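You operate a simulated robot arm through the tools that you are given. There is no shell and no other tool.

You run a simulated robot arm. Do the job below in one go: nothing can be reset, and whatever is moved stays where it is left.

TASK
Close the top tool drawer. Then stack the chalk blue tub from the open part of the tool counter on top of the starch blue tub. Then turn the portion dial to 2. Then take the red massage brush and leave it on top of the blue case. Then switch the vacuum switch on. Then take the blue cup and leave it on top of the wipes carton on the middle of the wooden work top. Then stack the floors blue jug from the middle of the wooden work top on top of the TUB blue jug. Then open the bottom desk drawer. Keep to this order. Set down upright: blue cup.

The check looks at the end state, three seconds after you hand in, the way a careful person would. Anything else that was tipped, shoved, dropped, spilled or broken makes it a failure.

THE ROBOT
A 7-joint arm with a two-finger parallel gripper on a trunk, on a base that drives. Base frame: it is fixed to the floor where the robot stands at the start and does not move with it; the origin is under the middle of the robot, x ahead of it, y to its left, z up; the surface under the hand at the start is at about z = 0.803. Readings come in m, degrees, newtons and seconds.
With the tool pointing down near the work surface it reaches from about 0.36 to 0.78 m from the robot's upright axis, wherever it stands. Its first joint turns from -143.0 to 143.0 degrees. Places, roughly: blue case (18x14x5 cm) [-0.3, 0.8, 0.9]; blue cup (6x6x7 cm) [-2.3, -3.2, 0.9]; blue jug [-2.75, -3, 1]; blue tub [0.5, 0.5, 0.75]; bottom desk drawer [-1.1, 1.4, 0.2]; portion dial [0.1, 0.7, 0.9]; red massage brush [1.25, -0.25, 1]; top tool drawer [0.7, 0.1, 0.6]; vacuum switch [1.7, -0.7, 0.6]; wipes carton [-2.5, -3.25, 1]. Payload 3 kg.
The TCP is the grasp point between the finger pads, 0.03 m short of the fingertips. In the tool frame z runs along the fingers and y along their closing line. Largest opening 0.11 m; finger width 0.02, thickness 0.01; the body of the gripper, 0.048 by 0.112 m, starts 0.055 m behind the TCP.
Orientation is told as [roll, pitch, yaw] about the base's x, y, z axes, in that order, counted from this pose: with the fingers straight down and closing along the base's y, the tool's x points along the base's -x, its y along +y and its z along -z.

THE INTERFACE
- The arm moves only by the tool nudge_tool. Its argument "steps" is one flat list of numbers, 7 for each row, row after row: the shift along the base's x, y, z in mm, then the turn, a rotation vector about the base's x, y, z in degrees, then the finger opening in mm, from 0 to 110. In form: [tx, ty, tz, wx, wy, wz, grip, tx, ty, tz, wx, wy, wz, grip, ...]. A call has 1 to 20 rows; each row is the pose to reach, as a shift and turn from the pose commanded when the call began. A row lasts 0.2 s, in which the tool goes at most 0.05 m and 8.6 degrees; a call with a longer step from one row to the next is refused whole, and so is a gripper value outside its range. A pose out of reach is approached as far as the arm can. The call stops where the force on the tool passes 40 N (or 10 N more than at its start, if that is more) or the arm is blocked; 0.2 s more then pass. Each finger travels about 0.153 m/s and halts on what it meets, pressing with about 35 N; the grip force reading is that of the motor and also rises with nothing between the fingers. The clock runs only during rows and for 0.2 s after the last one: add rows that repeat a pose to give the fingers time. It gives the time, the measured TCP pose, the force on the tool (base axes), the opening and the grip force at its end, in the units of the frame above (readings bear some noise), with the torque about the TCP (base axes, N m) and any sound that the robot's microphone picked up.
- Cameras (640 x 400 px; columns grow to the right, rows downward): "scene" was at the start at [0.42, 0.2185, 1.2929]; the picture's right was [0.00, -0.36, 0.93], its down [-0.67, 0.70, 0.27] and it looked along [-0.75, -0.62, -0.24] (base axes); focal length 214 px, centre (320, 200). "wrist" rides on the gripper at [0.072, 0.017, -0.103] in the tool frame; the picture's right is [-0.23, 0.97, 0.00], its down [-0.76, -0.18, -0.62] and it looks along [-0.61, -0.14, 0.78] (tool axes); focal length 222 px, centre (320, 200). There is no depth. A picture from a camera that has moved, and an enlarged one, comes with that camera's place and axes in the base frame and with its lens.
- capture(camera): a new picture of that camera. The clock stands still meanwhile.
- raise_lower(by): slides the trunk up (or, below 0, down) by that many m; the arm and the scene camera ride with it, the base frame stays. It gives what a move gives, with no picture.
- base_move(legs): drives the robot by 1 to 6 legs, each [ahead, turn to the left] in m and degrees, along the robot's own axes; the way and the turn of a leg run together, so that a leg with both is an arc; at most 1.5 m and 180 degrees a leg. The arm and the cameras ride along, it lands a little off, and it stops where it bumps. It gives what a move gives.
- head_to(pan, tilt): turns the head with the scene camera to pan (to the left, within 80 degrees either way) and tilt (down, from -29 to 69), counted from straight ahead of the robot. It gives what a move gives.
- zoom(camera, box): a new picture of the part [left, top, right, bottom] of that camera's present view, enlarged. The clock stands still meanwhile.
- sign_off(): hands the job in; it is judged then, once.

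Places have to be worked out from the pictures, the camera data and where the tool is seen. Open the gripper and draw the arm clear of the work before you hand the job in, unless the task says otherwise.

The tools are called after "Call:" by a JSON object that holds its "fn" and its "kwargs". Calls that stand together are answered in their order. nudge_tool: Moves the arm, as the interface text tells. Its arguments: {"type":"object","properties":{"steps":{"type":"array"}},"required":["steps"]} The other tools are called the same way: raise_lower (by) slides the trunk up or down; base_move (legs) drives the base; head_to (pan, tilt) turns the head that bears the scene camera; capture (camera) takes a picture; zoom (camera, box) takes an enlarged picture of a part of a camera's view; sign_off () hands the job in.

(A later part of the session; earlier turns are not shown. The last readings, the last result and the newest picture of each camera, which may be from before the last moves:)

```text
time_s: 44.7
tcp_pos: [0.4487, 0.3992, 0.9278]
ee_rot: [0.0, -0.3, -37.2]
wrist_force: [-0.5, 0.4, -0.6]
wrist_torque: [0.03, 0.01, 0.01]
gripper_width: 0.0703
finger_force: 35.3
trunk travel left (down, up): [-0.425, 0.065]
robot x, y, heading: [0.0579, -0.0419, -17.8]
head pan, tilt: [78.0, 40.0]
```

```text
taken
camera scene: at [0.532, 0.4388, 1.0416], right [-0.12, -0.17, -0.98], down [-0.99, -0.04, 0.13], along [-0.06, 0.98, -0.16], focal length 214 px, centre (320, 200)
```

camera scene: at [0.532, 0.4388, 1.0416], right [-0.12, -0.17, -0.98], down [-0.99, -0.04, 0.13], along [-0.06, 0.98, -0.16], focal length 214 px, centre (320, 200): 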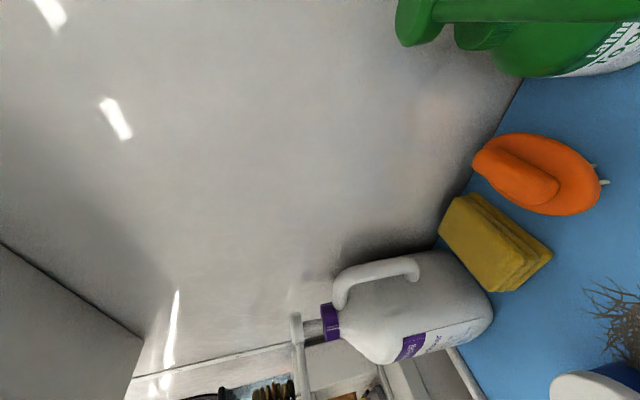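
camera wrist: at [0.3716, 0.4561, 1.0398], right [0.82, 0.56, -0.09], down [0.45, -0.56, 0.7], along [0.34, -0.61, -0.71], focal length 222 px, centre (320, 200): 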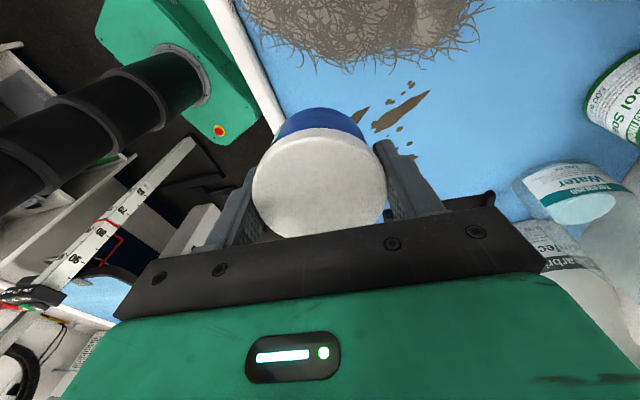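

There is an overhead locker above this end of the counter with its underside near z = 1.3, so the high forearm must have hit it. I'll pull back over the counter edge and lower the trunk step by step (raising the arm in turn) so the forearm comes in flatter and lower.

Call:
{"fn": "head_to", "kwargs": {"pan": 0, "tilt": 10}}

Call:
{"fn": "nudge_tool", "kwargs": {"steps": [-18, -24, 10, 0, 0, 0, 60, -36, -48, 30, 0, 0, 0, 60, -54, -72, 60, 0, 0, 0, 60, -54, -72, 100, 0, 0, 0, 60, -54, -72, 100, 0, 0, 0, 60]}}

Call:
{"fn": "raise_lower", "kwargs": {"by": -0.1}}

Call:
{"fn": "nudge_tool", "kwargs": {"steps": [0, 0, 40, 0, 0, 0, 60, 0, 0, 80, 0, 0, 0, 60, 0, 0, 110, 0, 0, 0, 60, 0, 0, 110, 0, 0, 0, 60]}}

Call:
{"fn": "raise_lower", "kwargs": {"by": -0.1}}

```text
time_s: 46.2
tcp_pos: [0.4478, 0.3989, 0.9279]
ee_rot: [0.0, -0.3, -37.2]
wrist_force: [0.5, -0.5, -0.7]
wrist_torque: [-0.01, -0.02, -0.01]
gripper_width: 0.0704
finger_force: 34.9
trunk travel left (down, up): [-0.425, 0.065]
robot x, y, heading: [0.0552, -0.0448, -17.5]
head pan, tilt: [0.0, 10.0]
```

```text
time_s: 47.4
tcp_pos: [0.3939, 0.3271, 1.0273]
ee_rot: [0.1, -0.3, -37.1]
wrist_force: [-0.1, 0.8, -1.4]
wrist_torque: [0.0, -0.03, -0.01]
gripper_width: 0.0703
finger_force: 34.9
trunk travel left (down, up): [-0.425, 0.065]
robot x, y, heading: [0.0583, -0.0482, -17.4]
head pan, tilt: [0.0, 10.0]
```

```text
time_s: 48.8
tcp_pos: [0.3948, 0.327, 0.9279]
ee_rot: [0.0, -0.3, -37.1]
wrist_force: [0.8, -0.4, -1.9]
wrist_torque: [-0.02, 0.0, 0.01]
gripper_width: 0.0702
finger_force: 35.1
trunk travel left (down, up): [-0.325, 0.165]
robot x, y, heading: [0.0558, -0.0494, -17.8]
head pan, tilt: [0.0, 10.0]
```

```text
time_s: 49.8
tcp_pos: [0.3947, 0.3277, 1.0381]
ee_rot: [0.0, -0.4, -37.1]
wrist_force: [0.1, -0.5, -0.6]
wrist_torque: [0.02, -0.01, 0.0]
gripper_width: 0.07
finger_force: 34.8
trunk travel left (down, up): [-0.325, 0.165]
robot x, y, heading: [0.0596, -0.0433, -17.7]
head pan, tilt: [0.0, 10.0]
```

```text
time_s: 51.1
tcp_pos: [0.3946, 0.3282, 0.9377]
ee_rot: [-0.1, -0.3, -37.2]
wrist_force: [-0.7, 0.0, -1.0]
wrist_torque: [0.0, 0.01, 0.02]
gripper_width: 0.0704
finger_force: 35.0
trunk travel left (down, up): [-0.225, 0.265]
robot x, y, heading: [0.0577, -0.0448, -17.4]
head pan, tilt: [0.0, 10.0]
```

Trunk is 20 cm lower now. One more 10 cm in the same way, then look at the arm's shape.

Call:
{"fn": "nudge_tool", "kwargs": {"steps": [0, 0, 40, 0, 0, 0, 60, 0, 0, 80, 0, 0, 0, 60, 0, 0, 100, 0, 0, 0, 60, 0, 0, 100, 0, 0, 0, 60]}}

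Call:
{"fn": "raise_lower", "kwargs": {"by": -0.1}}

Call:
{"fn": "head_to", "kwargs": {"pan": -78, "tilt": 0}}

Call:
{"fn": "capture", "kwargs": {"camera": "scene"}}

```text
time_s: 52.1
tcp_pos: [0.3948, 0.3279, 1.0377]
ee_rot: [0.0, -0.3, -37.1]
wrist_force: [-0.1, -0.1, -1.6]
wrist_torque: [0.0, 0.02, 0.02]
gripper_width: 0.0698
finger_force: 34.8
trunk travel left (down, up): [-0.225, 0.265]
robot x, y, heading: [0.0568, -0.0438, -17.4]
head pan, tilt: [0.0, 10.0]
```

```text
time_s: 53.4
tcp_pos: [0.3948, 0.3278, 0.9378]
ee_rot: [0.0, -0.3, -37.0]
wrist_force: [0.9, -0.1, -1.2]
wrist_torque: [-0.02, -0.02, -0.02]
gripper_width: 0.0701
finger_force: 35.0
trunk travel left (down, up): [-0.125, 0.365]
robot x, y, heading: [0.0565, -0.0434, -17.5]
head pan, tilt: [0.0, 10.0]
```

```text
time_s: 54.9
tcp_pos: [0.3956, 0.3279, 0.9381]
ee_rot: [-0.1, -0.4, -37.1]
wrist_force: [0.1, 0.2, -0.9]
wrist_torque: [0.02, -0.01, 0.01]
gripper_width: 0.0704
finger_force: 35.3
trunk travel left (down, up): [-0.125, 0.365]
robot x, y, heading: [0.056, -0.0401, -17.3]
head pan, tilt: [-78.0, 0.0]
```

```text
taken
camera scene: at [0.4263, 0.1927, 1.0506], right [-0.13, -0.16, 0.98], down [-0.8, 0.6, -0.01], along [-0.59, -0.78, -0.21], focal length 214 px, centre (320, 200)
```

scene: 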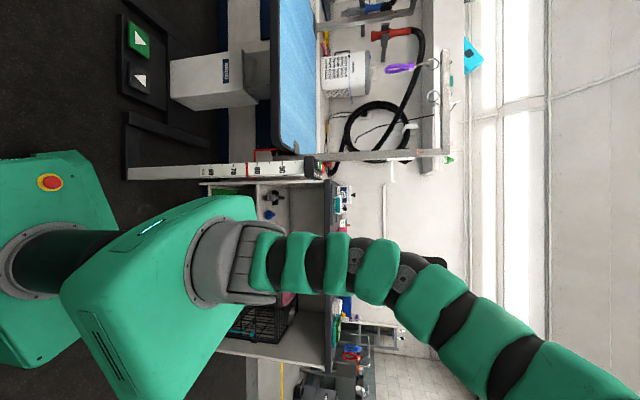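

The elbow is now around z ≈ 1.15–1.25, well below the locker. I turn the head to a look-down angle and move the tub in low toward the starch tub, watching the force.

Call:
{"fn": "head_to", "kwargs": {"pan": 0, "tilt": 10}}

Call:
{"fn": "nudge_tool", "kwargs": {"steps": [0, 25, 3, 0, 0, 0, 60, 0, 50, 5, 0, 0, 0, 60, 0, 75, 7, 0, 0, 0, 60, 1, 100, 7, 0, 0, 0, 60, 1, 125, 7, 0, 0, 0, 60, 1, 150, 7, 0, 0, 0, 60, 1, 174, 7, 0, 0, 0, 60, 1, 174, 7, 0, 0, 0, 60]}}

Call:
{"fn": "capture", "kwargs": {"camera": "wrist"}}

Call:
{"fn": "capture", "kwargs": {"camera": "scene"}}

```text
time_s: 56.4
tcp_pos: [0.3948, 0.3289, 0.9369]
ee_rot: [0.0, -0.3, -37.1]
wrist_force: [-0.8, -0.4, -1.2]
wrist_torque: [-0.02, -0.03, 0.0]
gripper_width: 0.07
finger_force: 35.1
trunk travel left (down, up): [-0.125, 0.365]
robot x, y, heading: [0.0617, -0.0466, -17.7]
head pan, tilt: [0.0, 10.0]
```

```text
time_s: 58.2
tcp_pos: [0.3962, 0.5026, 0.9445]
ee_rot: [0.0, -0.4, -37.1]
wrist_force: [-0.7, 0.5, -0.1]
wrist_torque: [0.01, -0.01, 0.02]
gripper_width: 0.0704
finger_force: 35.0
trunk travel left (down, up): [-0.125, 0.365]
robot x, y, heading: [0.059, -0.0462, -17.6]
head pan, tilt: [0.0, 10.0]
```

```text
taken
camera wrist: at [0.3466, 0.5599, 1.0483], right [0.77, 0.64, 0.0], down [0.5, -0.6, 0.63], along [0.4, -0.48, -0.78], focal length 222 px, centre (320, 200)
```

wrist: 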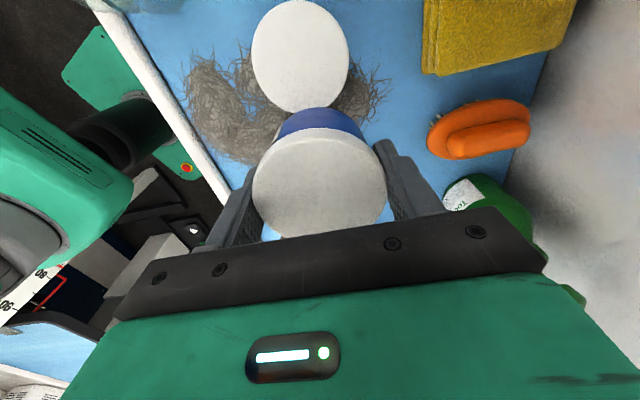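

```text
taken
camera scene: at [0.4676, 0.4465, 0.9836], right [-0.6, -0.8, 0.0], down [-0.79, 0.59, 0.17], along [-0.13, 0.1, -0.99], focal length 214 px, centre (320, 200)
```

scene: 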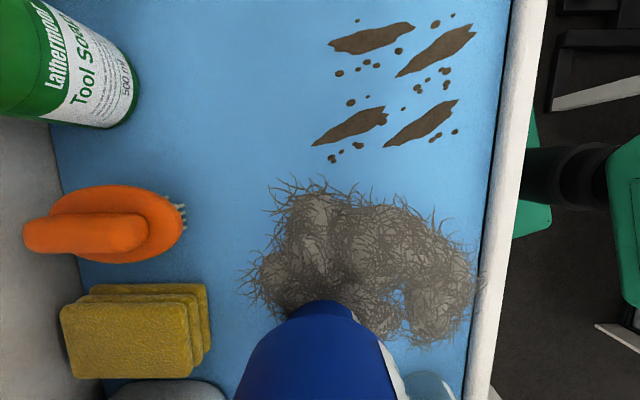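

No force this time, and the starch lid is in view at about (0.352, 0.533). I move the held tub over it and check alignment before lowering.

Call:
{"fn": "nudge_tool", "kwargs": {"steps": [-15, 10, 0, 0, 0, 0, 60, -30, 20, 0, 0, 0, 0, 60, -44, 30, 0, 0, 0, 0, 60, -44, 30, 0, 0, 0, 0, 60]}}

Call:
{"fn": "capture", "kwargs": {"camera": "wrist"}}

Call:
{"fn": "capture", "kwargs": {"camera": "scene"}}

```text
time_s: 59.2
tcp_pos: [0.3517, 0.5314, 0.944]
ee_rot: [0.1, -0.3, -37.2]
wrist_force: [0.2, 0.2, -1.2]
wrist_torque: [-0.01, -0.02, 0.01]
gripper_width: 0.0703
finger_force: 34.8
trunk travel left (down, up): [-0.125, 0.365]
robot x, y, heading: [0.0548, -0.0447, -17.5]
head pan, tilt: [0.0, 10.0]
```

```text
taken
camera wrist: at [0.3029, 0.5903, 1.0477], right [0.77, 0.64, 0.0], down [0.5, -0.6, 0.63], along [0.4, -0.48, -0.78], focal length 222 px, centre (320, 200)
```

wrist: 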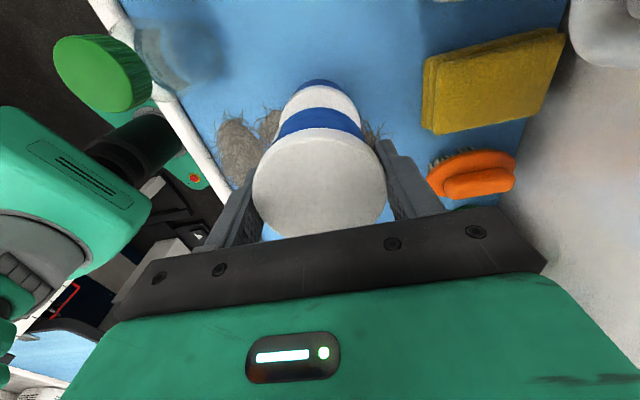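

```text
taken
camera scene: at [0.4239, 0.477, 0.983], right [-0.6, -0.8, 0.0], down [-0.79, 0.59, 0.17], along [-0.14, 0.1, -0.99], focal length 214 px, centre (320, 200)
```

scene: 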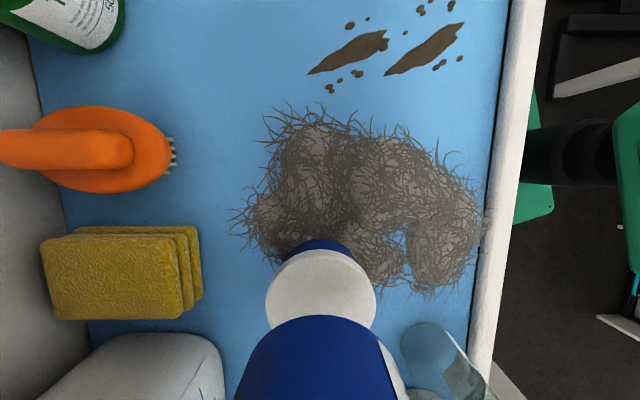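

Side-to-side alignment looks right in both views. I zoom in to check the fore-aft alignment of the two tubs.

Call:
{"fn": "zoom", "kwargs": {"camera": "scene", "box": [230, 220, 410, 340]}}

Call:
{"fn": "zoom", "kwargs": {"camera": "wrist", "box": [220, 50, 420, 250]}}

```text
3.33 times, centred on (320, 280) of scene
camera zoom: at [0.4239, 0.477, 0.983], right [-0.6, -0.8, 0.0], down [-0.79, 0.59, 0.17], along [-0.14, 0.1, -0.99], focal length 715 px, centre (320, -67)
```

zoom: 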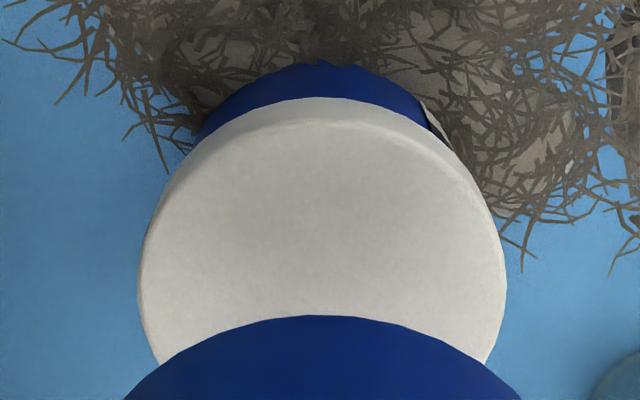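

```text
2.00 times, centred on (320, 150) of wrist
camera zoom: at [0.3029, 0.5903, 1.0477], right [0.77, 0.64, 0.0], down [0.5, -0.6, 0.63], along [0.4, -0.48, -0.78], focal length 444 px, centre (320, 300)
```

zoom: 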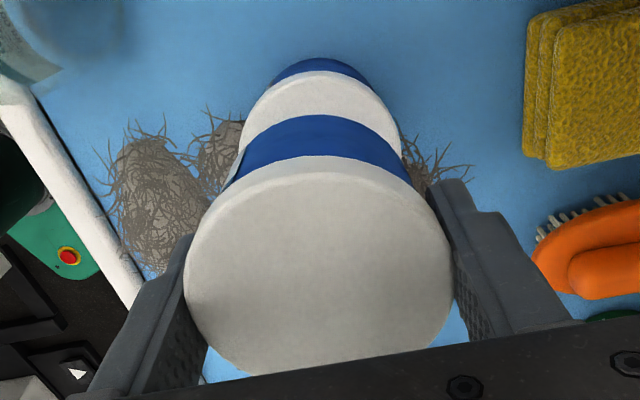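

The estimates put both tubs within about 2 mm of each other, tub height about 5.6 cm. I lower gently to near contact (TCP ≈ 0.902) and read the force.

Call:
{"fn": "nudge_tool", "kwargs": {"steps": [0, -1, -12, 0, 0, 0, 60, 0, -1, -24, 0, 0, 0, 60, 0, -1, -34, 0, 0, 0, 60, 0, -1, -38, 0, 0, 0, 60, 0, -1, -40, 0, 0, 0, 60, 0, -1, -42, 0, 0, 0, 60, 0, -1, -42, 0, 0, 0, 60]}}

Call:
{"fn": "capture", "kwargs": {"camera": "scene"}}

Call:
{"fn": "capture", "kwargs": {"camera": "wrist"}}

```text
time_s: 60.8
tcp_pos: [0.3527, 0.5314, 0.9024]
ee_rot: [0.0, -0.3, -37.2]
wrist_force: [-0.2, 0.5, -0.2]
wrist_torque: [0.0, 0.05, 0.0]
gripper_width: 0.0702
finger_force: 34.9
trunk travel left (down, up): [-0.125, 0.365]
robot x, y, heading: [0.057, -0.0456, -17.2]
head pan, tilt: [0.0, 10.0]
```

```text
taken
camera scene: at [0.4239, 0.4756, 0.9412], right [-0.6, -0.8, 0.0], down [-0.79, 0.59, 0.17], along [-0.13, 0.1, -0.99], focal length 214 px, centre (320, 200)
```

scene: 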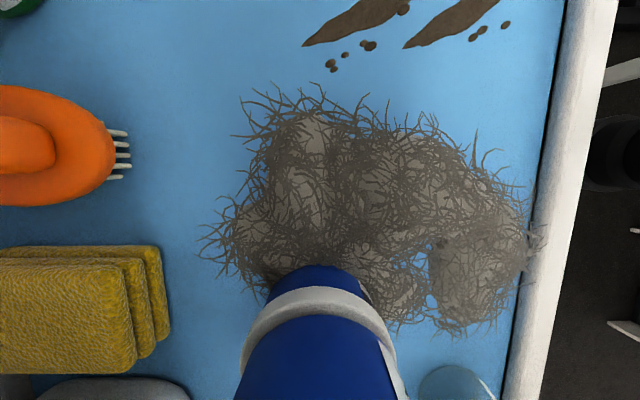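

```text
taken
camera wrist: at [0.3028, 0.5889, 1.0059], right [0.77, 0.64, 0.0], down [0.5, -0.6, 0.63], along [0.4, -0.48, -0.78], focal length 222 px, centre (320, 200)
```

wrist: 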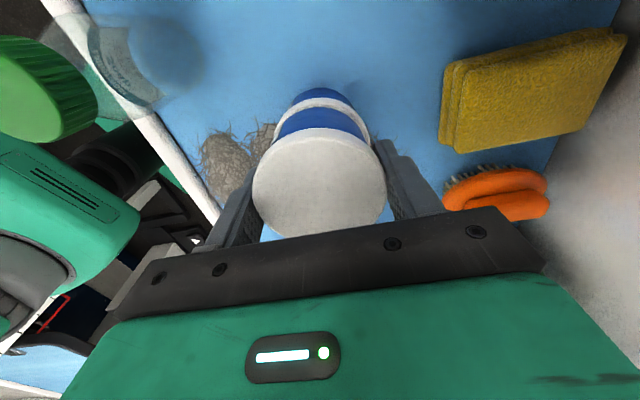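

Still no contact force and the alignment looks good in both views. I lower a few more millimetres to find contact.

Call:
{"fn": "nudge_tool", "kwargs": {"steps": [0, 0, -1.5, 0, 0, 0, 60, 0, 0, -3, 0, 0, 0, 60, 0, 0, -3, 0, 0, 0, 60]}}

Call:
{"fn": "zoom", "kwargs": {"camera": "scene", "box": [220, 240, 420, 390]}}

```text
time_s: 61.6
tcp_pos: [0.3519, 0.5309, 0.9008]
ee_rot: [0.3, -0.2, -37.1]
wrist_force: [0.3, 1.3, 18.0]
wrist_torque: [0.21, -0.28, 0.04]
gripper_width: 0.07
finger_force: 34.9
trunk travel left (down, up): [-0.125, 0.365]
robot x, y, heading: [0.0616, -0.0458, -17.5]
head pan, tilt: [0.0, 10.0]
```

```text
2.67 times, centred on (320, 315) of scene
camera zoom: at [0.4238, 0.4755, 0.9395], right [-0.6, -0.8, 0.0], down [-0.79, 0.59, 0.17], along [-0.13, 0.1, -0.99], focal length 572 px, centre (320, -107)
```

zoom: 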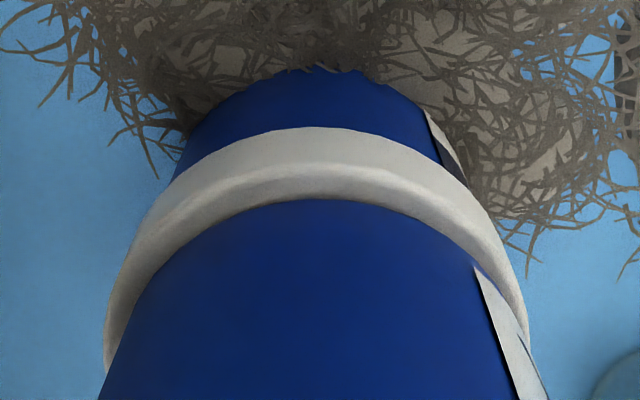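

Contact is felt (18 N) at TCP z ≈ 0.901, so the chalk tub sits on the starch lid. I ease the pressure, open the fingers and rise straight up.

Call:
{"fn": "nudge_tool", "kwargs": {"steps": [0, 0, 1, 0, 0, 0, 60, 0, 0, 1, 0, 0, 0, 80, 0, 0, 1, 0, 0, 0, 100, 0, 0, 1, 0, 0, 0, 100, 0, 0, 8, 0, 0, 0, 100, 0, 0, 22, 0, 0, 0, 100, 0, 0, 42, 0, 0, 0, 100, 0, 0, 60, 0, 0, 0, 100, 0, 0, 60, 0, 0, 0, 100]}}

Call:
{"fn": "capture", "kwargs": {"camera": "wrist"}}

Call:
{"fn": "capture", "kwargs": {"camera": "scene"}}

```text
time_s: 63.6
tcp_pos: [0.3525, 0.5312, 0.959]
ee_rot: [0.1, -0.4, -37.2]
wrist_force: [-0.7, 0.7, -0.5]
wrist_torque: [0.04, -0.01, 0.0]
gripper_width: 0.1
finger_force: 0.2
trunk travel left (down, up): [-0.125, 0.365]
robot x, y, heading: [0.0572, -0.0438, -17.6]
head pan, tilt: [0.0, 10.0]
```

```text
taken
camera wrist: at [0.3034, 0.5887, 1.0624], right [0.77, 0.64, 0.0], down [0.5, -0.6, 0.63], along [0.4, -0.48, -0.78], focal length 222 px, centre (320, 200)
```

wrist: 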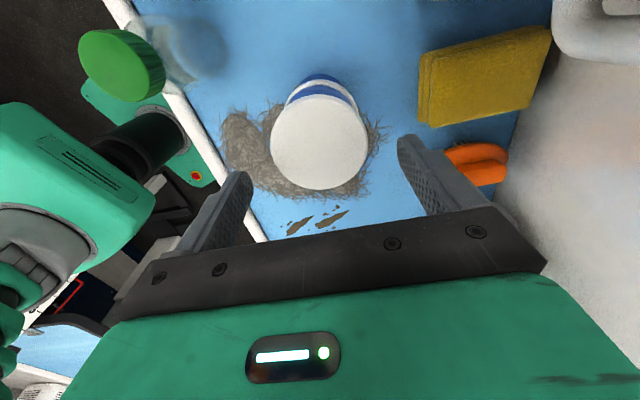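

```text
taken
camera scene: at [0.4244, 0.4754, 0.9978], right [-0.6, -0.8, 0.0], down [-0.79, 0.59, 0.17], along [-0.14, 0.1, -0.99], focal length 214 px, centre (320, 200)
```

scene: 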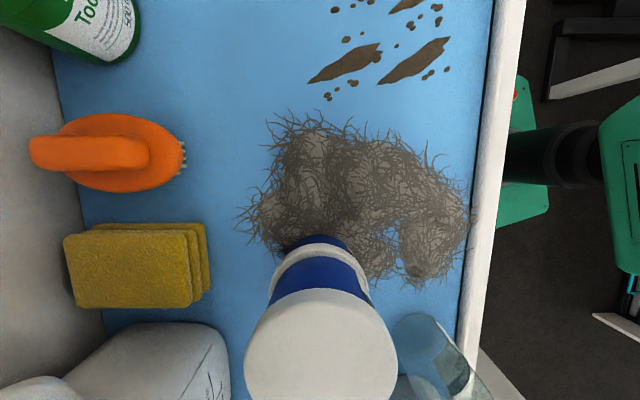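

The chalk tub now rests squarely on the starch tub. I rise a bit, retreat to the aisle side, and look toward the portion dial's area (about (0.1, 0.7, 0.9)).

Call:
{"fn": "nudge_tool", "kwargs": {"steps": [0, 0, 20, 0, 0, 0, 100, 0, 0, 40, 0, 0, 0, 60, -18, -24, 40, 0, 0, 0, 0, -40, -54, 40, 0, 0, 0, 0, -60, -81, 40, 0, 0, 0, 0, -80, -108, 40, 0, 0, 0, 0, -100, -135, 40, 0, 0, 0, 0, -115, -175, 40, 0, 0, 0, 0, -115, -205, 40, 0, 0, 0, 0]}}

Call:
{"fn": "head_to", "kwargs": {"pan": 60, "tilt": 45}}

Call:
{"fn": "capture", "kwargs": {"camera": "scene"}}

```text
time_s: 65.6
tcp_pos: [0.2362, 0.3267, 0.9993]
ee_rot: [0.0, -0.3, -37.0]
wrist_force: [0.2, 0.3, -0.4]
wrist_torque: [0.01, 0.02, -0.01]
gripper_width: 0.0
finger_force: 35.0
trunk travel left (down, up): [-0.125, 0.365]
robot x, y, heading: [0.0574, -0.0454, -17.7]
head pan, tilt: [0.0, 10.0]
```

```text
time_s: 66.9
tcp_pos: [0.2357, 0.3273, 1.0002]
ee_rot: [0.0, -0.4, -37.1]
wrist_force: [1.2, 0.6, 0.1]
wrist_torque: [0.02, -0.03, 0.02]
gripper_width: 0.0
finger_force: 35.1
trunk travel left (down, up): [-0.125, 0.365]
robot x, y, heading: [0.0556, -0.0457, -17.5]
head pan, tilt: [60.0, 45.0]
```

```text
taken
camera scene: at [0.3072, 0.3603, 1.0906], right [-0.3, -0.4, -0.87], down [-0.93, -0.06, 0.35], along [-0.19, 0.91, -0.36], focal length 214 px, centre (320, 200)
```

scene: 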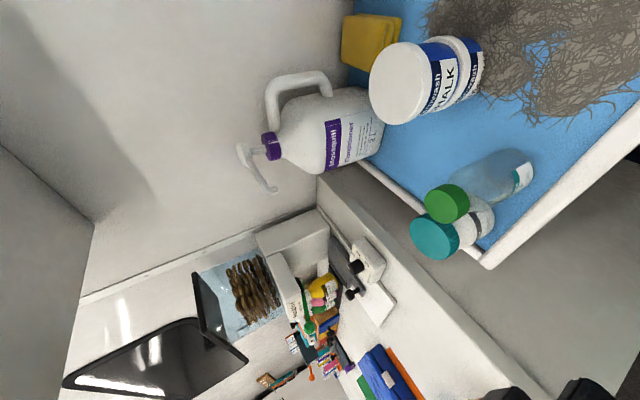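

The stack looks neat from here. I zoom in on the neighbouring worktop to find the portion dial.

Call:
{"fn": "zoom", "kwargs": {"camera": "scene", "box": [180, 190, 440, 400]}}

Call:
{"fn": "head_to", "kwargs": {"pan": 40, "tilt": 65}}

Call:
{"fn": "capture", "kwargs": {"camera": "scene"}}

```text
1.90 times, centred on (310, 295) of scene
camera zoom: at [0.3072, 0.3603, 1.0906], right [-0.3, -0.4, -0.87], down [-0.93, -0.06, 0.35], along [-0.19, 0.91, -0.36], focal length 408 px, centre (339, 19)
```

zoom: 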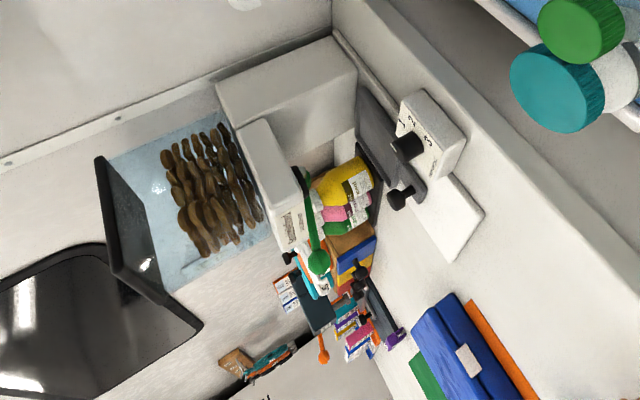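

```text
time_s: 67.8
tcp_pos: [0.2374, 0.3266, 0.9993]
ee_rot: [0.0, -0.3, -37.1]
wrist_force: [-0.7, 0.0, -0.2]
wrist_torque: [-0.02, 0.02, -0.04]
gripper_width: 0.0
finger_force: 34.8
trunk travel left (down, up): [-0.125, 0.365]
robot x, y, heading: [0.0592, -0.0413, -17.5]
head pan, tilt: [40.0, 65.0]
```

```text
taken
camera scene: at [0.2683, 0.3504, 1.0847], right [-0.46, -0.61, -0.64], down [-0.69, -0.21, 0.69], along [-0.56, 0.76, -0.33], focal length 214 px, centre (320, 200)
```

scene: 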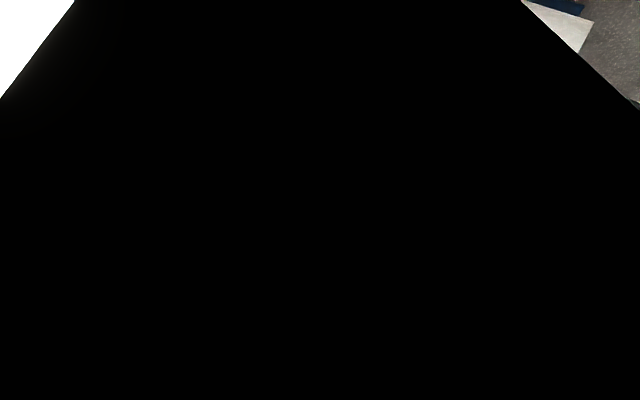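

That head angle looks into the gripper body, so I return to a clear angle. The dial seems to be a black knob on a small white box with numbers, near (0.08, 0.71, 0.92); I move the hand closer for a better look.

Call:
{"fn": "head_to", "kwargs": {"pan": 55, "tilt": 30}}

Call:
{"fn": "nudge_tool", "kwargs": {"steps": [-30, 15, 15, 0, 0, 0, 0, -60, 30, 30, 0, 0, 0, 0, -90, 45, 45, 0, 0, 0, 0, -120, 60, 60, 0, 0, 0, 0, -140, 75, 70, 0, 0, 0, 0, -140, 75, 70, 0, 0, 0, 0]}}

Call:
{"fn": "capture", "kwargs": {"camera": "scene"}}

Call:
{"fn": "capture", "kwargs": {"camera": "wrist"}}

```text
time_s: 68.8
tcp_pos: [0.2361, 0.3267, 0.9999]
ee_rot: [0.0, -0.3, -37.0]
wrist_force: [0.1, -0.1, -0.4]
wrist_torque: [-0.02, 0.01, -0.02]
gripper_width: 0.0
finger_force: 34.4
trunk travel left (down, up): [-0.125, 0.365]
robot x, y, heading: [0.0573, -0.0462, -17.4]
head pan, tilt: [55.0, 30.0]
```

```text
time_s: 70.2
tcp_pos: [0.0955, 0.4013, 1.069]
ee_rot: [-0.2, -0.3, -37.2]
wrist_force: [-0.8, -0.3, -0.2]
wrist_torque: [-0.01, 0.0, -0.02]
gripper_width: 0.0
finger_force: 34.9
trunk travel left (down, up): [-0.125, 0.365]
robot x, y, heading: [0.0603, -0.0447, -17.5]
head pan, tilt: [55.0, 30.0]
```

```text
taken
camera scene: at [0.1869, 0.4246, 1.149], right [-0.34, -0.46, -0.82], down [-0.94, 0.2, 0.28], along [0.03, 0.87, -0.5], focal length 214 px, centre (320, 200)
```

scene: 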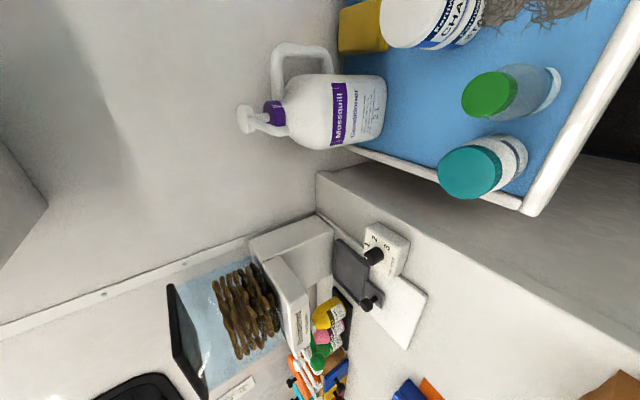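

```text
taken
camera wrist: at [0.0472, 0.4593, 1.1728], right [0.77, 0.64, 0.0], down [0.5, -0.6, 0.63], along [0.4, -0.48, -0.78], focal length 222 px, centre (320, 200)
```

wrist: 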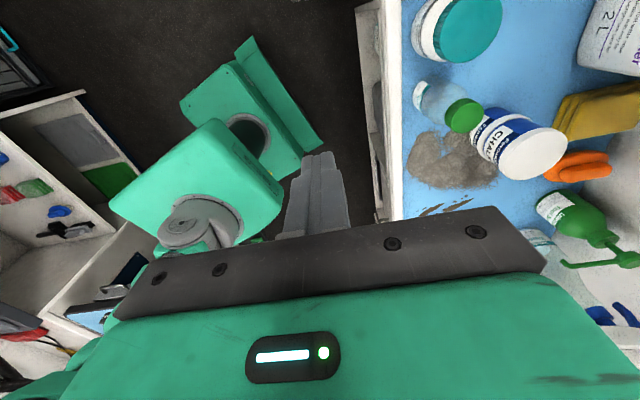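

Call:
{"fn": "zoom", "kwargs": {"camera": "scene", "box": [300, 200, 440, 350]}}

Call:
{"fn": "zoom", "kwargs": {"camera": "scene", "box": [350, 215, 420, 270]}}

```text
2.67 times, centred on (370, 275) of scene
camera zoom: at [0.1869, 0.4246, 1.149], right [-0.34, -0.46, -0.82], down [-0.94, 0.2, 0.28], along [0.03, 0.87, -0.5], focal length 572 px, centre (187, 0)
```

zoom: 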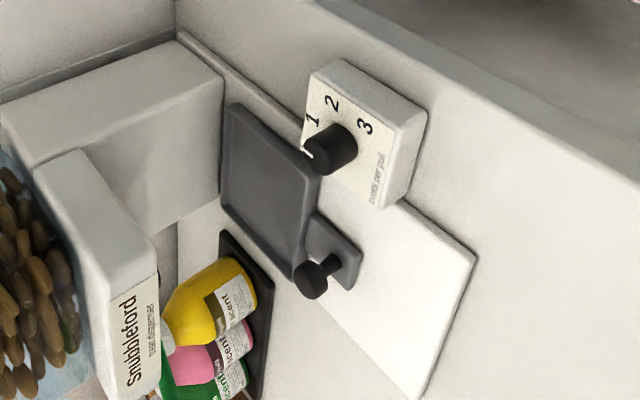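

```text
7.27 times, centred on (385, 242) of scene
camera zoom: at [0.1869, 0.4246, 1.149], right [-0.34, -0.46, -0.82], down [-0.94, 0.2, 0.28], along [0.03, 0.87, -0.5], focal length 1560 px, centre (-153, -109)
```

zoom: 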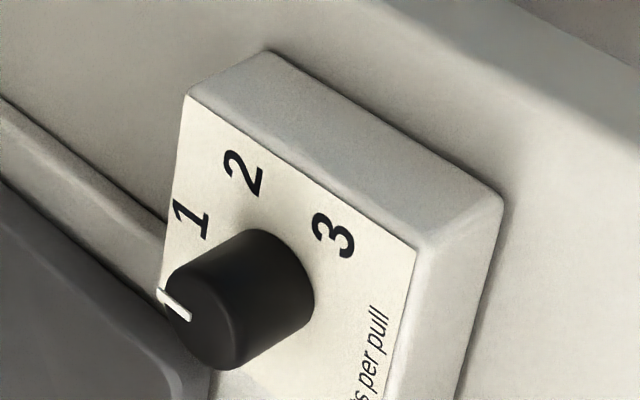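

The dial's face is horizontal on top of a small box (digits read from the aisle side); the pointer is at 1, knob near (0.083, 0.705, 0.93). I look at the floor and front edges on this side before moving the base closer.

Call:
{"fn": "head_to", "kwargs": {"pan": 20, "tilt": 40}}

Call:
{"fn": "capture", "kwargs": {"camera": "scene"}}

Call:
{"fn": "head_to", "kwargs": {"pan": -40, "tilt": 40}}

Call:
{"fn": "capture", "kwargs": {"camera": "scene"}}

```text
time_s: 71.2
tcp_pos: [0.0968, 0.4008, 1.0702]
ee_rot: [0.0, -0.3, -37.1]
wrist_force: [0.4, 0.7, 0.5]
wrist_torque: [0.0, -0.01, 0.01]
gripper_width: 0.0001
finger_force: 34.6
trunk travel left (down, up): [-0.125, 0.365]
robot x, y, heading: [0.0567, -0.0461, -17.5]
head pan, tilt: [20.0, 40.0]
```

```text
taken
camera scene: at [0.1478, 0.3978, 1.121], right [-0.57, -0.75, -0.34], down [-0.75, 0.29, 0.6], along [-0.35, 0.59, -0.72], focal length 214 px, centre (320, 200)
```

scene: 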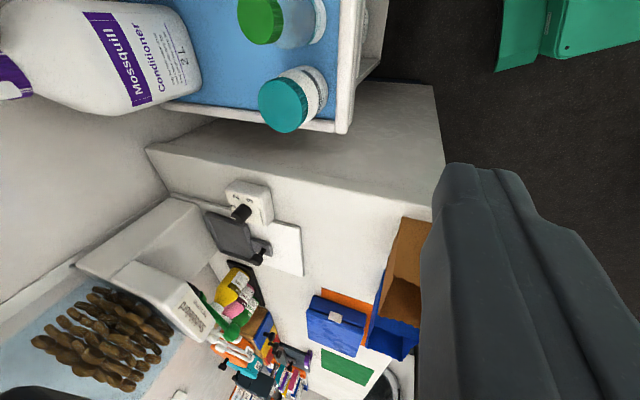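

```text
time_s: 72.5
tcp_pos: [0.0965, 0.4018, 1.0692]
ee_rot: [-0.1, -0.3, -37.0]
wrist_force: [-0.4, -0.6, 0.3]
wrist_torque: [0.01, -0.01, -0.02]
gripper_width: 0.0003
finger_force: 35.5
trunk travel left (down, up): [-0.125, 0.365]
robot x, y, heading: [0.0539, -0.0443, -17.3]
head pan, tilt: [-40.0, 40.0]
```

```text
taken
camera scene: at [0.0972, 0.3311, 1.1358], right [-0.46, -0.61, 0.64], down [-0.36, 0.79, 0.49], along [-0.81, -0.01, -0.59], focal length 214 px, centre (320, 200)
```

scene: 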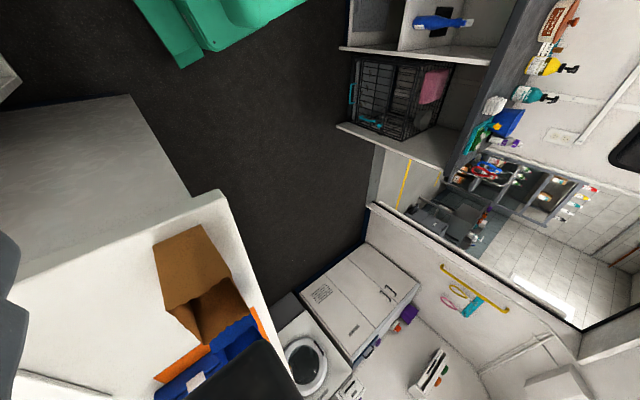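

The desk with the dial runs in line with the counter but its front stands further out (n ≈ 0.285), and the knob is about 0.75 m from the robot's axis — within reach. I move the hand over the dial at a safe height and yaw it so the later turn keeps cameras clear of the dispenser.

Call:
{"fn": "head_to", "kwargs": {"pan": 0, "tilt": 15}}

Call:
{"fn": "nudge_tool", "kwargs": {"steps": [-1, 30, 0, 0, 0, 3, 0, -3, 60, 0, 0, 0, 6, 0, -4, 90, 0, 0, 0, 9, 0, -5, 120, 0, 0, 0, 12, 0, -7, 150, 0, 0, 0, 15, 0, -8, 180, 0, 0, 0, 18, 0, -9, 210, 0, 0, 0, 21, 0, -11, 240, 0, 0, 0, 24, 0, -12, 270, 0, 0, 0, 27, 0, -12, 270, 0, 0, 0, 27, 0]}}

Call:
{"fn": "capture", "kwargs": {"camera": "scene"}}

Call:
{"fn": "capture", "kwargs": {"camera": "wrist"}}

```text
time_s: 73.6
tcp_pos: [0.0951, 0.4021, 1.0695]
ee_rot: [0.0, -0.3, -37.1]
wrist_force: [-0.7, 0.3, 0.5]
wrist_torque: [0.0, -0.02, -0.01]
gripper_width: 0.0
finger_force: 35.3
trunk travel left (down, up): [-0.125, 0.365]
robot x, y, heading: [0.0581, -0.0474, -17.4]
head pan, tilt: [0.0, 15.0]
```

```text
time_s: 75.8
tcp_pos: [0.0992, 0.5837, 1.0222]
ee_rot: [0.1, -0.3, -10.1]
wrist_force: [0.7, 0.1, 0.0]
wrist_torque: [-0.05, -0.02, -0.02]
gripper_width: 0.0001
finger_force: 35.2
out of reach, approached as far as the arm can: row 5, 6, 7, 8, 9, 10
trunk travel left (down, up): [-0.125, 0.365]
robot x, y, heading: [0.0586, -0.0471, -17.4]
head pan, tilt: [0.0, 15.0]
```

```text
taken
camera scene: at [0.182, 0.5699, 1.0595], right [-0.17, -0.98, 0.0], down [-0.95, 0.17, 0.25], along [-0.25, 0.04, -0.97], focal length 214 px, centre (320, 200)
```

scene: 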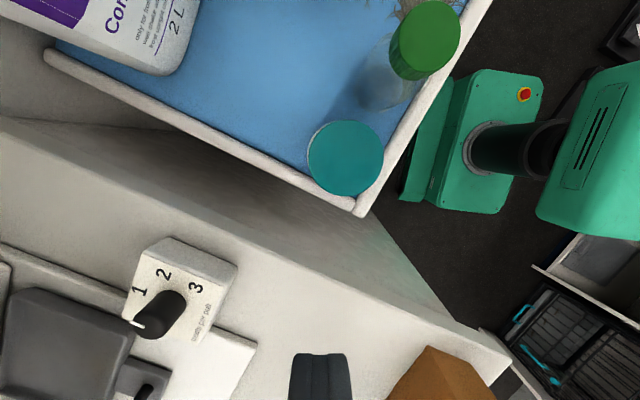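

```text
taken
camera wrist: at [0.0305, 0.6132, 1.1247], right [0.39, 0.92, 0.0], down [0.72, -0.31, 0.63], along [0.58, -0.24, -0.78], focal length 222 px, centre (320, 200)
```

wrist: 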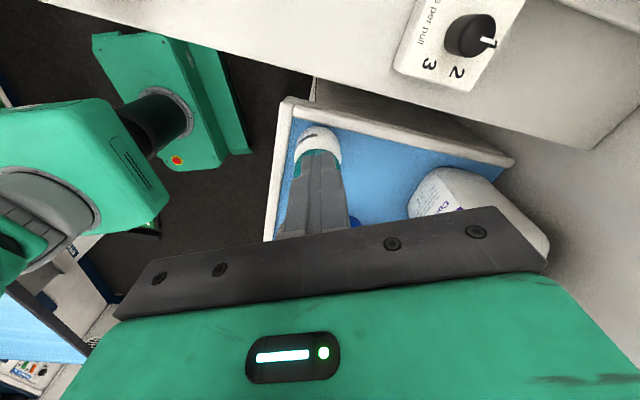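

The arm ran out of reach with the trunk this low, but this gives a good view of the dial. I zoom in for the digit angles, then will bring the base closer.

Call:
{"fn": "zoom", "kwargs": {"camera": "wrist", "box": [380, 0, 540, 100]}}

Call:
{"fn": "zoom", "kwargs": {"camera": "scene", "box": [100, 220, 260, 350]}}

```text
4.00 times, centred on (460, 50) of wrist
camera zoom: at [0.0305, 0.6132, 1.1247], right [0.39, 0.92, 0.0], down [0.72, -0.31, 0.63], along [0.58, -0.24, -0.78], focal length 888 px, centre (-240, 800)
```

zoom: 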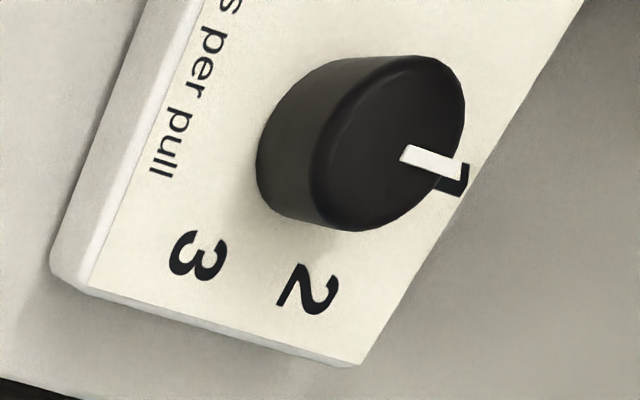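

```text
3.08 times, centred on (180, 285) of scene
camera zoom: at [0.182, 0.5699, 1.0595], right [-0.17, -0.98, 0.0], down [-0.95, 0.17, 0.25], along [-0.25, 0.04, -0.97], focal length 660 px, centre (751, -62)
```

zoom: 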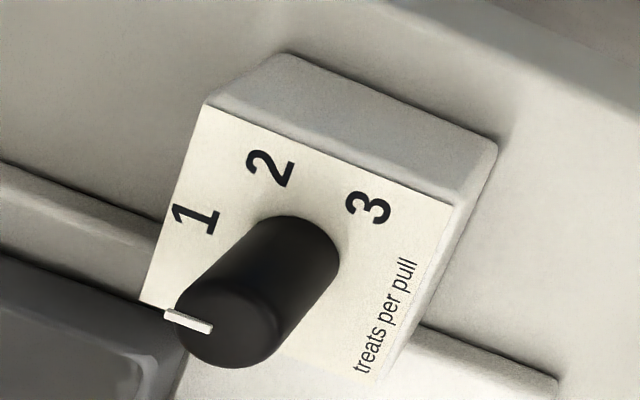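

From two views: box top z ≈ 0.914, knob top ≈ 0.935, knob axis ≈ (0.080, 0.710), digits 60° apart, so "2" is a 60° clockwise turn. I draw the arm back a bit and raise the trunk to gain reach at this height.

Call:
{"fn": "nudge_tool", "kwargs": {"steps": [0, -40, 0, 0, 0, 27, 0, 0, -80, -10, 0, 0, 27, 0, 0, -120, -20, 0, 0, 27, 0, 0, -160, -30, 0, 0, 27, 0, 0, -200, -40, 0, 0, 27, 0]}}

```text
refused: row 1 steps farther than a row can; nothing moved
```

The turn is counted from the present pose, so I resend without it.

Call:
{"fn": "nudge_tool", "kwargs": {"steps": [0, -30, 0, 0, 0, 0, 0, 0, -70, -10, 0, 0, 0, 0, 0, -110, -20, 0, 0, 0, 0, 0, -150, -20, 0, 0, 0, 0]}}

```text
time_s: 76.8
tcp_pos: [0.0999, 0.4331, 0.999]
ee_rot: [0.0, -0.4, -10.1]
wrist_force: [-0.8, 0.3, -0.5]
wrist_torque: [-0.02, 0.03, 0.0]
gripper_width: 0.0
finger_force: 35.0
trunk travel left (down, up): [-0.125, 0.365]
robot x, y, heading: [0.0559, -0.0442, -17.5]
head pan, tilt: [0.0, 15.0]
```

Call:
{"fn": "raise_lower", "kwargs": {"by": 0.15}}

Call:
{"fn": "nudge_tool", "kwargs": {"steps": [0, 0, -40, 0, 0, 0, 0, 0, 0, -80, 0, 0, 0, 0, -2, 20, -110, 0, 0, 0, 0, -4, 55, -125, 0, 0, 0, 0, -6, 90, -135, 0, 0, 0, 0, -8, 125, -145, 0, 0, 0, 0, -11, 160, -150, 0, 0, 0, 0, -13, 195, -150, 0, 0, 0, 0, -15, 225, -150, 0, 0, 0, 0, -15, 225, -150, 0, 0, 0, 0]}}

Call:
{"fn": "capture", "kwargs": {"camera": "wrist"}}

```text
time_s: 78.5
tcp_pos: [0.0996, 0.4325, 1.1491]
ee_rot: [0.0, -0.3, -10.0]
wrist_force: [0.3, -0.7, -0.6]
wrist_torque: [0.0, 0.02, 0.0]
gripper_width: 0.0001
finger_force: 34.5
trunk travel left (down, up): [-0.275, 0.215]
robot x, y, heading: [0.0566, -0.0456, -17.8]
head pan, tilt: [0.0, 15.0]
```

```text
time_s: 80.7
tcp_pos: [0.0845, 0.6579, 0.9984]
ee_rot: [0.0, -0.3, -10.0]
wrist_force: [-0.2, 0.0, 0.4]
wrist_torque: [-0.02, -0.02, 0.04]
gripper_width: 0.0
finger_force: 35.1
trunk travel left (down, up): [-0.275, 0.215]
robot x, y, heading: [0.059, -0.0466, -17.5]
head pan, tilt: [0.0, 15.0]
```

```text
taken
camera wrist: at [0.0149, 0.6887, 1.1018], right [0.4, 0.92, 0.0], down [0.71, -0.31, 0.63], along [0.58, -0.25, -0.78], focal length 222 px, centre (320, 200)
```

wrist: 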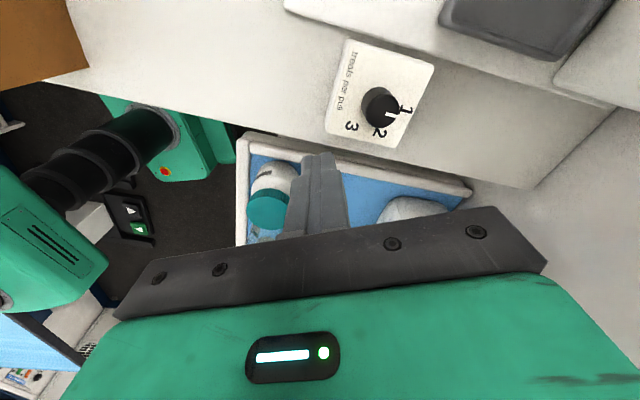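

Reach is fine now; the knob's position is confirmed at (0.079, 0.710). Before going over it I check the dispenser's clearance on the wall side.

Call:
{"fn": "head_to", "kwargs": {"pan": 40, "tilt": 35}}

Call:
{"fn": "capture", "kwargs": {"camera": "scene"}}

Call:
{"fn": "zoom", "kwargs": {"camera": "wrist", "box": [310, 20, 470, 160]}}

```text
time_s: 81.8
tcp_pos: [0.084, 0.6586, 0.9983]
ee_rot: [0.0, -0.2, -10.1]
wrist_force: [-0.2, -0.4, 0.1]
wrist_torque: [0.0, 0.0, -0.03]
gripper_width: 0.0
finger_force: 34.6
trunk travel left (down, up): [-0.275, 0.215]
robot x, y, heading: [0.0572, -0.0449, -17.3]
head pan, tilt: [40.0, 35.0]
```

```text
taken
camera scene: at [0.1446, 0.7059, 1.0626], right [-0.13, -0.76, -0.64], down [-0.87, -0.22, 0.44], along [-0.47, 0.62, -0.63], focal length 214 px, centre (320, 200)
```

scene: 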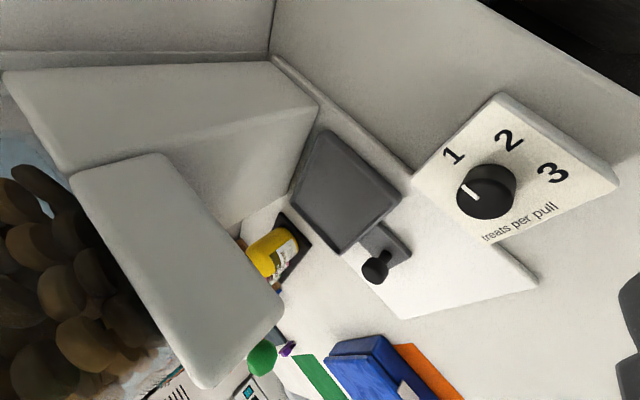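

```text
2.86 times, centred on (390, 90) of wrist
camera zoom: at [0.0148, 0.6883, 1.1021], right [0.39, 0.92, 0.0], down [0.72, -0.31, 0.63], along [0.58, -0.25, -0.78], focal length 635 px, centre (120, 514)
```

zoom: 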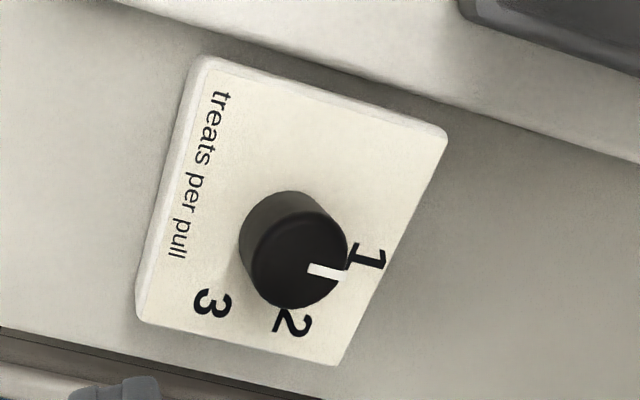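

The dispenser stays at n ≥ 0.65 on the far side, so I'll start with yaw +23° and end at -37°, which keeps the cameras in free space. I set the head compact, yaw the tool and open the fingers to 60 mm.

Call:
{"fn": "head_to", "kwargs": {"pan": 0, "tilt": 12}}

Call:
{"fn": "nudge_tool", "kwargs": {"steps": [0, 0, 0, 0, 0, 8, 60, 0, 0, 0, 0, 0, 16, 60, 0, 0, 0, 0, 0, 24, 60, 0, 0, 0, 0, 0, 33, 60, -2, 20, 0, 0, 0, 33, 60, -4, 40, 0, 0, 0, 33, 60, -4.7, 51.5, 0, 0, 0, 33, 60, -4.7, 51.5, 0, 0, 0, 33, 60]}}

Call:
{"fn": "capture", "kwargs": {"camera": "wrist"}}

Call:
{"fn": "capture", "kwargs": {"camera": "scene"}}

```text
time_s: 82.8
tcp_pos: [0.085, 0.658, 0.9987]
ee_rot: [0.0, -0.3, -10.2]
wrist_force: [-0.4, 0.1, 0.3]
wrist_torque: [0.02, 0.0, 0.0]
gripper_width: 0.0
finger_force: 35.0
trunk travel left (down, up): [-0.275, 0.215]
robot x, y, heading: [0.0562, -0.0451, -17.5]
head pan, tilt: [0.0, 12.0]
```

```text
refused: row 4 steps farther than a row can; nothing moved
```

```text
taken
camera wrist: at [0.0148, 0.6883, 1.1022], right [0.39, 0.92, 0.0], down [0.72, -0.31, 0.63], along [0.58, -0.25, -0.78], focal length 222 px, centre (320, 200)
```

wrist: 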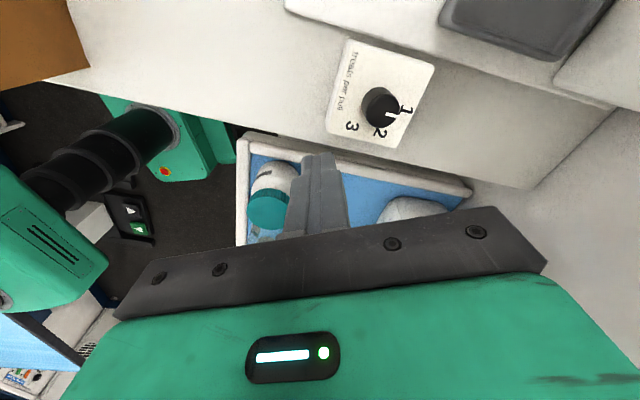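

```text
taken
camera scene: at [0.171, 0.6438, 1.0372], right [-0.17, -0.98, 0.0], down [-0.96, 0.17, 0.2], along [-0.2, 0.04, -0.98], focal length 214 px, centre (320, 200)
```

scene: 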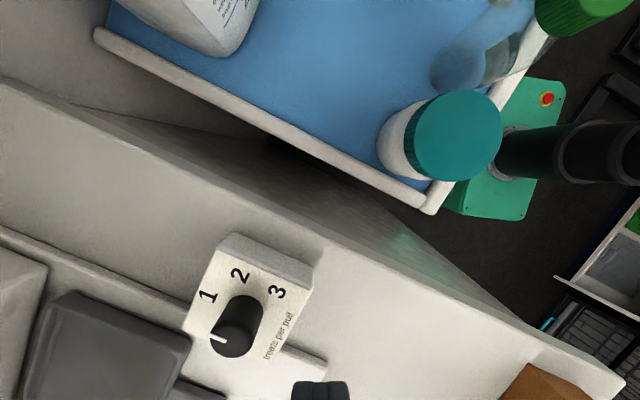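

One turn step was a touch over the limit; I resend with smaller turn steps.

Call:
{"fn": "nudge_tool", "kwargs": {"steps": [0, 0, 0, 0, 0, 7, 60, 0, 0, 0, 0, 0, 14, 60, 0, 0, 0, 0, 0, 21, 60, 0, 0, 0, 0, 0, 28, 60, -1, 10, 0, 0, 0, 33, 60, -3, 30, 0, 0, 0, 33, 60, -5, 51.5, 0, 0, 0, 33, 60, -5, 51.5, 0, 0, 0, 33, 60]}}

Call:
{"fn": "capture", "kwargs": {"camera": "wrist"}}

Call:
{"fn": "capture", "kwargs": {"camera": "scene"}}

```text
time_s: 84.7
tcp_pos: [0.0819, 0.6876, 0.9989]
ee_rot: [-0.1, -0.2, 23.0]
wrist_force: [-0.4, -0.1, 0.1]
wrist_torque: [-0.03, 0.01, 0.0]
gripper_width: 0.0598
finger_force: 0.2
out of reach, approached as far as the arm can: row 7, 8
trunk travel left (down, up): [-0.275, 0.215]
robot x, y, heading: [0.0602, -0.0454, -17.5]
head pan, tilt: [0.0, 12.0]
```

```text
taken
camera wrist: at [0.0064, 0.6748, 1.1021], right [-0.17, 0.99, 0.0], down [0.77, 0.13, 0.63], along [0.62, 0.11, -0.78], focal length 222 px, centre (320, 200)
```

wrist: 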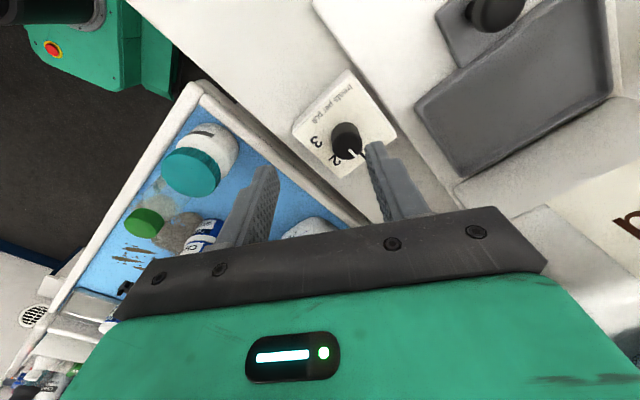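

```text
taken
camera scene: at [0.1618, 0.7237, 1.0371], right [0.39, -0.92, 0.0], down [-0.9, -0.38, 0.2], along [-0.19, -0.08, -0.98], focal length 214 px, centre (320, 200)
```

scene: 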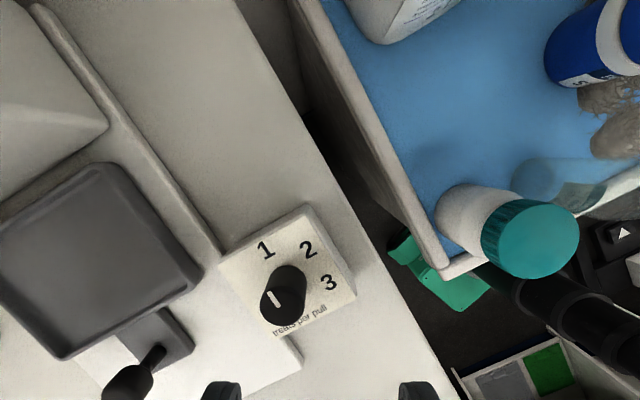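

The arm is just out of reach there, so I'll bring the base nearer. First I tuck the hand back and sweep it round to the robot's front at z ≈ 1.05.

Call:
{"fn": "nudge_tool", "kwargs": {"steps": [2, -45, 8, 0, 0, 0, 60, 3, -90, 16, 0, 0, 0, 60, 4, -135, 24, 0, 0, 0, 60, 5, -180, 32, 0, 0, 0, 60, 6, -225, 40, 0, 0, 0, 60, 8, -265, 50, 0, 0, 0, 60, 54.8, -274.3, 50, 0, 0, -4.6, 60, 99.7, -288.5, 50, 0, 0, -9.3, 60, 142.6, -307.1, 50, 0, 0, -13.9, 60, 182.3, -329.3, 50, 0, 0, -18.6, 60, 219.9, -355.7, 50, 0, 0, -23.2, 60, 254.3, -385.4, 50, 0, 0, -27.9, 60, 285.3, -418.2, 50, 0, 0, -32.5, 60, 312.5, -453.7, 50, 0, 0, -37.1, 60, 335.7, -491.5, 50, 0, 0, -41.8, 60, 354.8, -531, 50, 0, 0, -46.4, 60, 373, -569.6, 50, 0, 0, -51.1, 60, 387.6, -610.6, 50, 0, 0, -55.7, 60, 397.9, -652.9, 50, 0, 0, -60.4, 60, 403.9, -696, 50, 0, 0, -65, 60]}}

```text
time_s: 88.8
tcp_pos: [0.4866, -0.0092, 1.0488]
ee_rot: [0.0, -0.3, -42.1]
wrist_force: [-0.5, 0.4, 0.1]
wrist_torque: [-0.04, 0.0, -0.02]
gripper_width: 0.0599
finger_force: 0.0
trunk travel left (down, up): [-0.275, 0.215]
robot x, y, heading: [0.0575, -0.0456, -17.4]
head pan, tilt: [0.0, 12.0]
```

The hand is tucked in front. Now I turn the base left about 65° and check the readings before moving ahead.

Call:
{"fn": "base_move", "kwargs": {"legs": [[0, 65]]}}

Call:
{"fn": "capture", "kwargs": {"camera": "wrist"}}

Call:
{"fn": "capture", "kwargs": {"camera": "scene"}}

```text
time_s: 92.2
tcp_pos: [0.2091, 0.3604, 1.0493]
ee_rot: [0.1, -0.3, 22.8]
wrist_force: [-0.2, -0.2, 0.8]
wrist_torque: [0.01, -0.03, -0.01]
gripper_width: 0.0601
finger_force: 0.1
trunk travel left (down, up): [-0.275, 0.215]
robot x, y, heading: [0.0869, -0.066, 47.1]
head pan, tilt: [0.0, 12.0]
```

```text
taken
camera wrist: at [0.1351, 0.3486, 1.1521], right [-0.17, 0.99, 0.0], down [0.77, 0.13, 0.63], along [0.62, 0.11, -0.78], focal length 222 px, centre (320, 200)
```

wrist: 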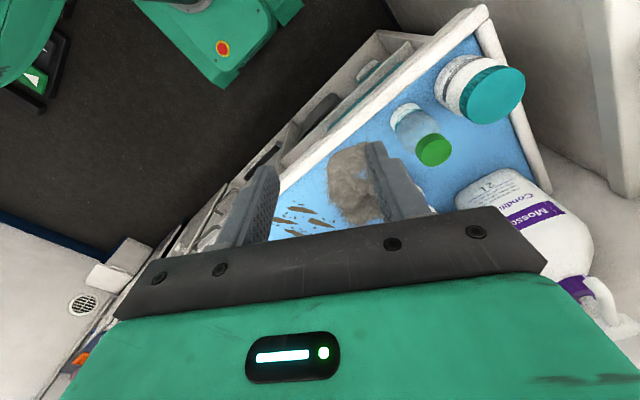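

```text
taken
camera scene: at [0.2906, 0.3969, 1.0871], right [0.39, -0.92, 0.0], down [-0.9, -0.38, 0.2], along [-0.19, -0.08, -0.98], focal length 214 px, centre (320, 200)
```

scene: 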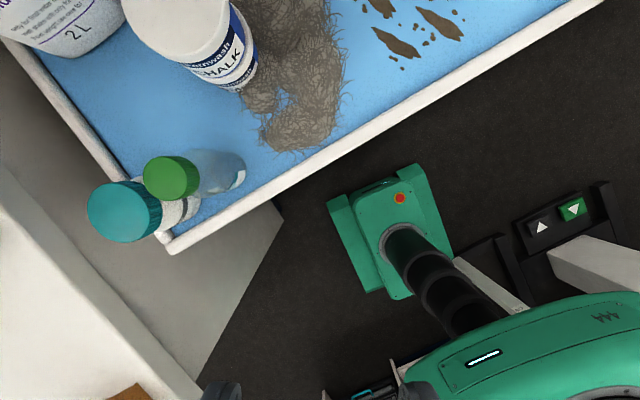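

The base turned cleanly and its front is still about 20 cm from the counter. I drive ahead 0.12 m.

Call:
{"fn": "base_move", "kwargs": {"legs": [[0.12, 0]]}}

```text
time_s: 93.4
tcp_pos: [0.2918, 0.4488, 1.0494]
ee_rot: [0.0, -0.3, 22.9]
wrist_force: [0.2, 0.0, 0.1]
wrist_torque: [-0.01, 0.0, 0.05]
gripper_width: 0.0599
finger_force: 0.1
trunk travel left (down, up): [-0.275, 0.215]
robot x, y, heading: [0.1677, 0.0242, 46.9]
head pan, tilt: [0.0, 12.0]
```

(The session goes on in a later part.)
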